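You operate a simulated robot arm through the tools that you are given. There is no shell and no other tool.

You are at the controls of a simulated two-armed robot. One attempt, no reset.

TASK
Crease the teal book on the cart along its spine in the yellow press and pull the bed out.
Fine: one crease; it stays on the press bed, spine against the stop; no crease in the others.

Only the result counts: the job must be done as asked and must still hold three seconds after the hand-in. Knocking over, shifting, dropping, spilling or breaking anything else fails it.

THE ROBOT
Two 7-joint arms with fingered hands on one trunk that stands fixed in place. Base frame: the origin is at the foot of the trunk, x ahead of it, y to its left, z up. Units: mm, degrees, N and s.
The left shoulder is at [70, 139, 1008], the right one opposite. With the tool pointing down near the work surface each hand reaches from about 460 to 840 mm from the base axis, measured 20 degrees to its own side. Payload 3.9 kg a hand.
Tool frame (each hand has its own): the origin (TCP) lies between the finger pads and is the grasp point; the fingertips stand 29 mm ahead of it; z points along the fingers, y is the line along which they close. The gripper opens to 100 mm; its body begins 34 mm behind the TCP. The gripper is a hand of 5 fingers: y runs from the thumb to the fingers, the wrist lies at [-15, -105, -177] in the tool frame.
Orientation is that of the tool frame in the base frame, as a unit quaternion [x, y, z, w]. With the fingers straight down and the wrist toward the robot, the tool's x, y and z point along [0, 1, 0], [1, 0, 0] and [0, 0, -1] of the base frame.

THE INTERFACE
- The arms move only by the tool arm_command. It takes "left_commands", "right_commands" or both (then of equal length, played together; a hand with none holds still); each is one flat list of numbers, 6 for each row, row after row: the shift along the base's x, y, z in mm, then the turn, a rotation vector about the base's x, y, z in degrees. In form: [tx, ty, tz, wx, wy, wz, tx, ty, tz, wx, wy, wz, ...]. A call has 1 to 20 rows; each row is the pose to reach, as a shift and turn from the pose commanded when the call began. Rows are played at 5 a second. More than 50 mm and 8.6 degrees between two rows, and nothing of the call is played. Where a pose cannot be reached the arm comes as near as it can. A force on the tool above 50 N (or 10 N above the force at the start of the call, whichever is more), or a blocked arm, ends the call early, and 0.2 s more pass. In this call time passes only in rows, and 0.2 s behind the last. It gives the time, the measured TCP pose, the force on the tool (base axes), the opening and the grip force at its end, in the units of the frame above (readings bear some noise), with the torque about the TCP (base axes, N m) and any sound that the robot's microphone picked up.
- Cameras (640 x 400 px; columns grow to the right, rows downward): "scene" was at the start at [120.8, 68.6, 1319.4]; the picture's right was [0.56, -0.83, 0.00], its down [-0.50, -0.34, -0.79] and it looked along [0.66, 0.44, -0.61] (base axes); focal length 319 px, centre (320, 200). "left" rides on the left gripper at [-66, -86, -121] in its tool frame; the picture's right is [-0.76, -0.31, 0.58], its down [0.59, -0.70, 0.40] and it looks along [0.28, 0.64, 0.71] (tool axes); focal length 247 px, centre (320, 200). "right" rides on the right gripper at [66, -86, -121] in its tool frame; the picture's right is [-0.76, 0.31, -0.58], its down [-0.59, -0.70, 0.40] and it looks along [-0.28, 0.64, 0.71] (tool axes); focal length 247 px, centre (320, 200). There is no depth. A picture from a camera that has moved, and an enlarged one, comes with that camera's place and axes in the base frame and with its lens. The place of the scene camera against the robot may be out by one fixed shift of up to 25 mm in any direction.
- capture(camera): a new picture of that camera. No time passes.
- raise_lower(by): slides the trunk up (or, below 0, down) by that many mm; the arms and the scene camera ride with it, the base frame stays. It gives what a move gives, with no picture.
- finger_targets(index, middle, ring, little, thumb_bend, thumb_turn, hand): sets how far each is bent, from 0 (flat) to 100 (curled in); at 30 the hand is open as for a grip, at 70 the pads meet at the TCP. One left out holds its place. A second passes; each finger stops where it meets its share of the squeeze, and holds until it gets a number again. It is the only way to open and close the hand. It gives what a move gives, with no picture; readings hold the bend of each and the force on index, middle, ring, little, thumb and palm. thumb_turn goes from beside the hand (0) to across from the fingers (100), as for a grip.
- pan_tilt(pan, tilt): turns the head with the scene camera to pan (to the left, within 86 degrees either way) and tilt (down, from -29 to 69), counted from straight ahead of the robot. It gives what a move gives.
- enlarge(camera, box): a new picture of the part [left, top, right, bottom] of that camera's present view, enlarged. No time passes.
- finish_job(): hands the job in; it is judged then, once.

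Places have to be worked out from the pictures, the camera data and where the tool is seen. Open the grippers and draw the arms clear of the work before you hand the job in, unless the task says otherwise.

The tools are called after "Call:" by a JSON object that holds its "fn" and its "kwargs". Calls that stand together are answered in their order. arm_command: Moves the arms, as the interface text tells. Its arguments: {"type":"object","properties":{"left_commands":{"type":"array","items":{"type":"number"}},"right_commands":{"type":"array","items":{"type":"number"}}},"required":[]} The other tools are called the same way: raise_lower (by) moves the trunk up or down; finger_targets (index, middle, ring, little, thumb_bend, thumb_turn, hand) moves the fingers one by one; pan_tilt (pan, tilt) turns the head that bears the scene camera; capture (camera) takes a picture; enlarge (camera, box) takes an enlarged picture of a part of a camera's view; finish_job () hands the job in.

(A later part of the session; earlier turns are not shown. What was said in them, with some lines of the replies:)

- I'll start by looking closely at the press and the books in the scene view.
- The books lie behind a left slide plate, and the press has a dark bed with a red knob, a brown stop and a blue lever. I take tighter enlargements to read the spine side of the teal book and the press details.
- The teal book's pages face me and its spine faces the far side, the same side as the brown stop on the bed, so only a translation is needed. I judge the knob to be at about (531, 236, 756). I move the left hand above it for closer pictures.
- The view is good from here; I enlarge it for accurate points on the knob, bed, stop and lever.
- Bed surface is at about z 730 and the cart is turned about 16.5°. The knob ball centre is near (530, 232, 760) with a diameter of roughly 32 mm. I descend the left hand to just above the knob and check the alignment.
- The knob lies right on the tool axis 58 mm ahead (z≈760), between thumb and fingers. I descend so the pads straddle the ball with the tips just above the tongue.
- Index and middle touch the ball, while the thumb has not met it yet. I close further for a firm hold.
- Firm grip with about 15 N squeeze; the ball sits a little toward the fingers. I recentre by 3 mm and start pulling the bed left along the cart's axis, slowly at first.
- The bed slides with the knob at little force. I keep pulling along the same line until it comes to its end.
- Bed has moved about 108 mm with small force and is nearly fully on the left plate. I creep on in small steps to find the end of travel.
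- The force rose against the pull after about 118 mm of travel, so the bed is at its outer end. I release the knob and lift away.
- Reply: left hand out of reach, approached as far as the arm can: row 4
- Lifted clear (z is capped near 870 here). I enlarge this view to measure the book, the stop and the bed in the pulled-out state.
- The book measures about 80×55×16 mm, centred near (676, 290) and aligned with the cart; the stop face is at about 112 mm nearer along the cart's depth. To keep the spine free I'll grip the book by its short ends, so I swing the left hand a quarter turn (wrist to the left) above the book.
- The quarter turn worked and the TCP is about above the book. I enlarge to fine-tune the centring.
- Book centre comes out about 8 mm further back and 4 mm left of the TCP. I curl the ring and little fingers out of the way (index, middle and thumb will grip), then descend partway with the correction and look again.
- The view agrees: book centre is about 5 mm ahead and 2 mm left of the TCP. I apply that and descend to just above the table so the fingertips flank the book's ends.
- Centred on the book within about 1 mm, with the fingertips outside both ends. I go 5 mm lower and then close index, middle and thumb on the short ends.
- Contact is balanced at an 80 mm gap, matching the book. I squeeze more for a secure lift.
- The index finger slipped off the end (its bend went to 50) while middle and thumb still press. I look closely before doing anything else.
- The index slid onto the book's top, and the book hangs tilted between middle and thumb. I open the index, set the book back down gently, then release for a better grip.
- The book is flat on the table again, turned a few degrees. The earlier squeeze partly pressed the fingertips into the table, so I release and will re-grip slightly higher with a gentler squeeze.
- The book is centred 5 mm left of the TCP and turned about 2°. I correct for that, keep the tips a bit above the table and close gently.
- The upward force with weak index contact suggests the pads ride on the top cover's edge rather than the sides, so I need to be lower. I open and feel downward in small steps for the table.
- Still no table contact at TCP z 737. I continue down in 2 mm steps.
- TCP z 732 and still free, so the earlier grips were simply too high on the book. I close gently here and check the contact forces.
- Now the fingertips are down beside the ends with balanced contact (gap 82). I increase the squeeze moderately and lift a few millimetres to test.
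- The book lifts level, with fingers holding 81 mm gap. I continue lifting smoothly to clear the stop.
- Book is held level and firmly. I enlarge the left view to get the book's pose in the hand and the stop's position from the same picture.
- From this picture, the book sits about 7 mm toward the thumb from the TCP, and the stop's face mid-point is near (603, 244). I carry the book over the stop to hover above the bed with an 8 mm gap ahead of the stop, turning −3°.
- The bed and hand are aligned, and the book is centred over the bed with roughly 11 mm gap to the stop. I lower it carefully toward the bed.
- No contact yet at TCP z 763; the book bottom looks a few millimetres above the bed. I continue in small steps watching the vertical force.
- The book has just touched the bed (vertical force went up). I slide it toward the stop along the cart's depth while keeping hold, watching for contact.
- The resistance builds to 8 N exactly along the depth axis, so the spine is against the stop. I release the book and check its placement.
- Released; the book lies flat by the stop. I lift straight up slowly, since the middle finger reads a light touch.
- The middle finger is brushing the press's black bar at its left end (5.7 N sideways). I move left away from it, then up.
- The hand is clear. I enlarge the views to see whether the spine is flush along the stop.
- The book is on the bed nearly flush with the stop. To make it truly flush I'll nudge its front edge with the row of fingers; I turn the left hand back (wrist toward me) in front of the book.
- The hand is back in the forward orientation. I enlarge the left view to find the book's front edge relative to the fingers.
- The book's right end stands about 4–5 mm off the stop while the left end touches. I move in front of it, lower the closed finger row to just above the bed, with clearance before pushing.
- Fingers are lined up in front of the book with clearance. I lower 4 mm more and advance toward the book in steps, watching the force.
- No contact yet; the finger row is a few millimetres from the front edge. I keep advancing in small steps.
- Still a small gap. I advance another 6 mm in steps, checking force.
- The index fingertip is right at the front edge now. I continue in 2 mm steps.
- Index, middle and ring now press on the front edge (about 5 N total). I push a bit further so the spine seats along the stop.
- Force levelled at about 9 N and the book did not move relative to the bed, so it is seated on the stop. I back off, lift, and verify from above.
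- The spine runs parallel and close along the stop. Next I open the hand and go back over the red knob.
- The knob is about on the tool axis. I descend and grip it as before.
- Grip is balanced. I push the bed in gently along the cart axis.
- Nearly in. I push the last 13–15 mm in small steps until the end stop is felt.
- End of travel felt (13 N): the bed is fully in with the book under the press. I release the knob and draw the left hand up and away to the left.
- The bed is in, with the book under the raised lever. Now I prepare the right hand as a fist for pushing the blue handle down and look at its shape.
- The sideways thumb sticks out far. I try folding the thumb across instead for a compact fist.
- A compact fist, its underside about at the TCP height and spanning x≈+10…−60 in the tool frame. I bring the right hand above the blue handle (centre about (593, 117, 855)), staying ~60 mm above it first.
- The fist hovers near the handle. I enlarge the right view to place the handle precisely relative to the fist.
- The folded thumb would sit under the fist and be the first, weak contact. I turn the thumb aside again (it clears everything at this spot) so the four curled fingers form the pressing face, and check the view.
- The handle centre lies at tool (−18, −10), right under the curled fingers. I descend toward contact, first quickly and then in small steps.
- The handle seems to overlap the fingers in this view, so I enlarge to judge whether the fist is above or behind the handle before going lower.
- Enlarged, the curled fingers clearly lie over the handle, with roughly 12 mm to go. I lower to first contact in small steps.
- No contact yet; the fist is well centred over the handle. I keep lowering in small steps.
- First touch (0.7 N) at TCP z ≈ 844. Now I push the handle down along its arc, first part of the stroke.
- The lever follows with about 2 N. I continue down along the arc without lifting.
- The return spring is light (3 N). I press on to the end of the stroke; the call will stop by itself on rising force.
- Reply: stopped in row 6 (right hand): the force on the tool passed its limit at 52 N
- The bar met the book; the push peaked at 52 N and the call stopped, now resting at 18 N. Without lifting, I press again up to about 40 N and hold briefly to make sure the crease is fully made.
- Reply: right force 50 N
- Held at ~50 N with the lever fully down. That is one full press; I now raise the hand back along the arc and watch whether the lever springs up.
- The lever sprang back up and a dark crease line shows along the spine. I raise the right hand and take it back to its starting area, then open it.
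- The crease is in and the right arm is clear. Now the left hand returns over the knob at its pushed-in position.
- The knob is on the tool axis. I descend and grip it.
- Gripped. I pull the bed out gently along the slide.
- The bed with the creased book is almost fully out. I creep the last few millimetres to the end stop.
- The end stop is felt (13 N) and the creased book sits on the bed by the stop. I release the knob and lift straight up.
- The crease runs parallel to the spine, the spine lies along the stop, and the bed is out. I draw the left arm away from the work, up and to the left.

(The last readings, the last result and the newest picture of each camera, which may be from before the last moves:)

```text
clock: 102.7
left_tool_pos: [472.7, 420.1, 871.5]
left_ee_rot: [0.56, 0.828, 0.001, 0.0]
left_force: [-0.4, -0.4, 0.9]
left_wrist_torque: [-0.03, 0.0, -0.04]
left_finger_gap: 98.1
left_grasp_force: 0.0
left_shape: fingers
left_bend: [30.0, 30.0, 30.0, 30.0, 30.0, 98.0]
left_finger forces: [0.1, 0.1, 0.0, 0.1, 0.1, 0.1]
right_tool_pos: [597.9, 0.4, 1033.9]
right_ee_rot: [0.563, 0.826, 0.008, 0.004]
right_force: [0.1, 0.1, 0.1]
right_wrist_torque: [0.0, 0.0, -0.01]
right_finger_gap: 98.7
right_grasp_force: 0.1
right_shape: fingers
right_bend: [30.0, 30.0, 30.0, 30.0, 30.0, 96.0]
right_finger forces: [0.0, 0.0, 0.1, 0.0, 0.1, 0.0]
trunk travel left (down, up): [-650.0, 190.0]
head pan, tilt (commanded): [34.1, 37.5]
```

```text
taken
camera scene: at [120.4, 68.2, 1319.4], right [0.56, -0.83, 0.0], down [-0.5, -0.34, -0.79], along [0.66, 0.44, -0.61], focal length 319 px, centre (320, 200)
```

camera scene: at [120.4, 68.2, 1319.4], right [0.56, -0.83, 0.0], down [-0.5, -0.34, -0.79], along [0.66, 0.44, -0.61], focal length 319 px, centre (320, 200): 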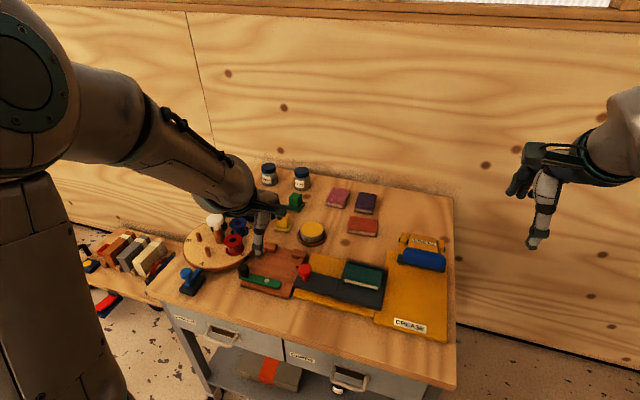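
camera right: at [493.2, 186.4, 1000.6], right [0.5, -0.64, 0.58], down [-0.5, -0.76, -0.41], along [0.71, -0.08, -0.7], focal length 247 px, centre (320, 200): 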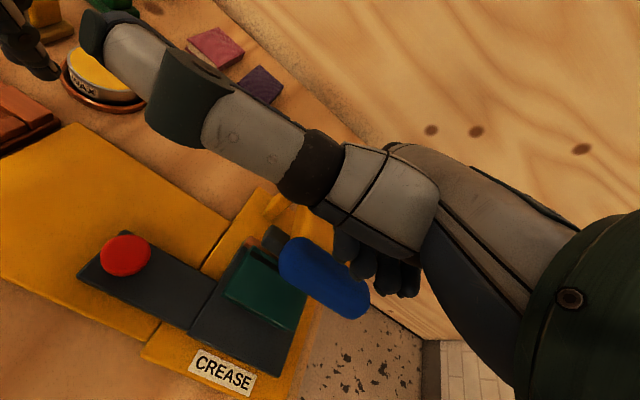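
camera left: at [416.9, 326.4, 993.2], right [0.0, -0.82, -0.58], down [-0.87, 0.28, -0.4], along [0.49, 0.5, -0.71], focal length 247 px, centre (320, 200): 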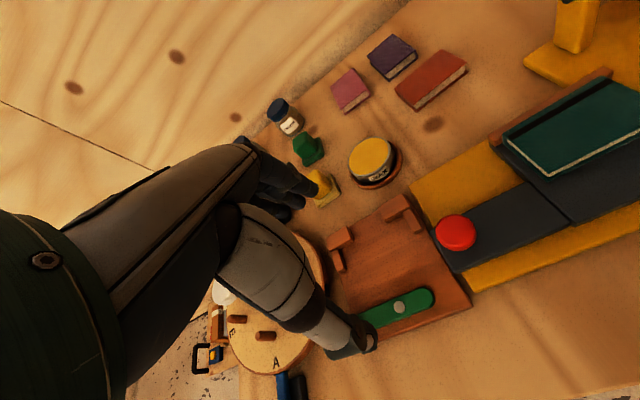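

Everything else stands as it was. I raise the left hand further, back toward its starting pose.

Call:
{"fn": "arm_command", "kwargs": {"left_commands": [-4, 2, 20, 0, 0, 0, -10, 4, 45, 0, 0, 0, -20, 8, 75, 0, 0, 0, -32, 12, 105, 0, 0, 0, -45, 16, 135, 0, 0, 0, -58, 20, 165, 0, 0, 0, -68, 23, 195, 0, 0, 0]}}

Call:
{"fn": "capture", "kwargs": {"camera": "scene"}}

Call:
{"fn": "enlarge", "kwargs": {"camera": "scene", "box": [320, 180, 460, 340]}}

```text
clock: 104.3
left_tool_pos: [401.6, 441.8, 1069.6]
left_ee_rot: [0.561, 0.828, 0.0, 0.0]
left_force: [0.5, 0.5, -0.2]
left_wrist_torque: [0.0, -0.03, -0.02]
left_finger_gap: 98.2
left_grasp_force: 0.2
left_shape: fingers
left_bend: [30.0, 30.0, 30.0, 30.0, 30.0, 98.0]
left_finger forces: [0.1, 0.1, 0.1, 0.0, 0.0, 0.1]
right_tool_pos: [598.2, -0.5, 1033.6]
right_ee_rot: [0.563, 0.827, 0.009, 0.004]
right_force: [-0.3, 0.1, -0.2]
right_wrist_torque: [-0.02, -0.01, 0.0]
right_finger_gap: 99.0
right_grasp_force: 0.0
right_shape: fingers
right_bend: [30.0, 30.0, 30.0, 30.0, 30.0, 96.0]
right_finger forces: [0.1, 0.0, 0.0, 0.0, 0.1, 0.0]
trunk travel left (down, up): [-650.0, 190.0]
head pan, tilt (commanded): [34.1, 37.5]
```

```text
taken
camera scene: at [120.3, 68.4, 1319.4], right [0.56, -0.83, 0.0], down [-0.5, -0.34, -0.79], along [0.66, 0.44, -0.61], focal length 319 px, centre (320, 200)
```

scene: 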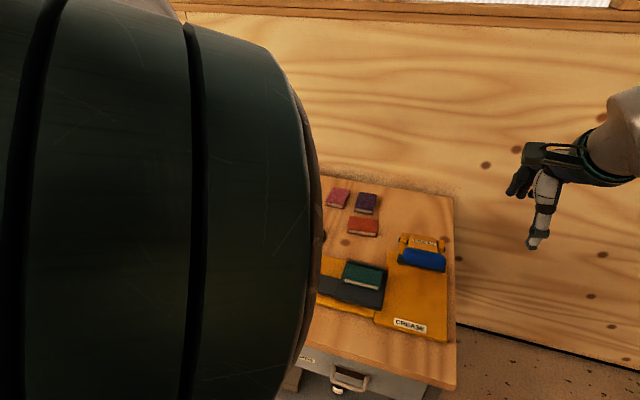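

```text
2.50 times, centred on (390, 260) of scene
camera zoom: at [120.3, 68.4, 1319.4], right [0.56, -0.83, 0.0], down [-0.5, -0.34, -0.79], along [0.66, 0.44, -0.61], focal length 797 px, centre (145, 50)
```

zoom: 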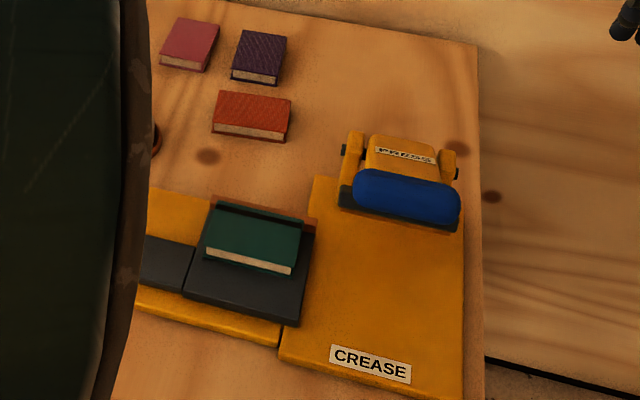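

Both arms are clear with hands open. The bed is out, the teal book lies on it with one crease along the spine and the spine on the stop, and the other books are untouched, so I hand the job in.

Call:
{"fn": "finish_job", "kwargs": {}}

```text
The job is handed in.
```

I creased the teal book once along its spine in the yellow press and pulled the bed out, and I've handed the job in. No verdict came back, so this rests on the last pictures.

- **Crease:** one dark crease line runs parallel to the spine. It came from a single press held at about 50 N, and the lever sprang back up afterwards.
- **Book position:** the book lies on the press bed with its spine along the stop, parallel in the final views.
- **Bed:** it is pulled out to its outer end stop.
- **Other items:** the other three books have no crease and look unmoved, and nothing else on the cart appears disturbed.
- **Incidents:** my first grip on the book slipped and I set it down and re-gripped it. Later a finger brushed the side of the press bar at about 6 N, with no visible effect.

Both hands are open and the arms are clear of the work.
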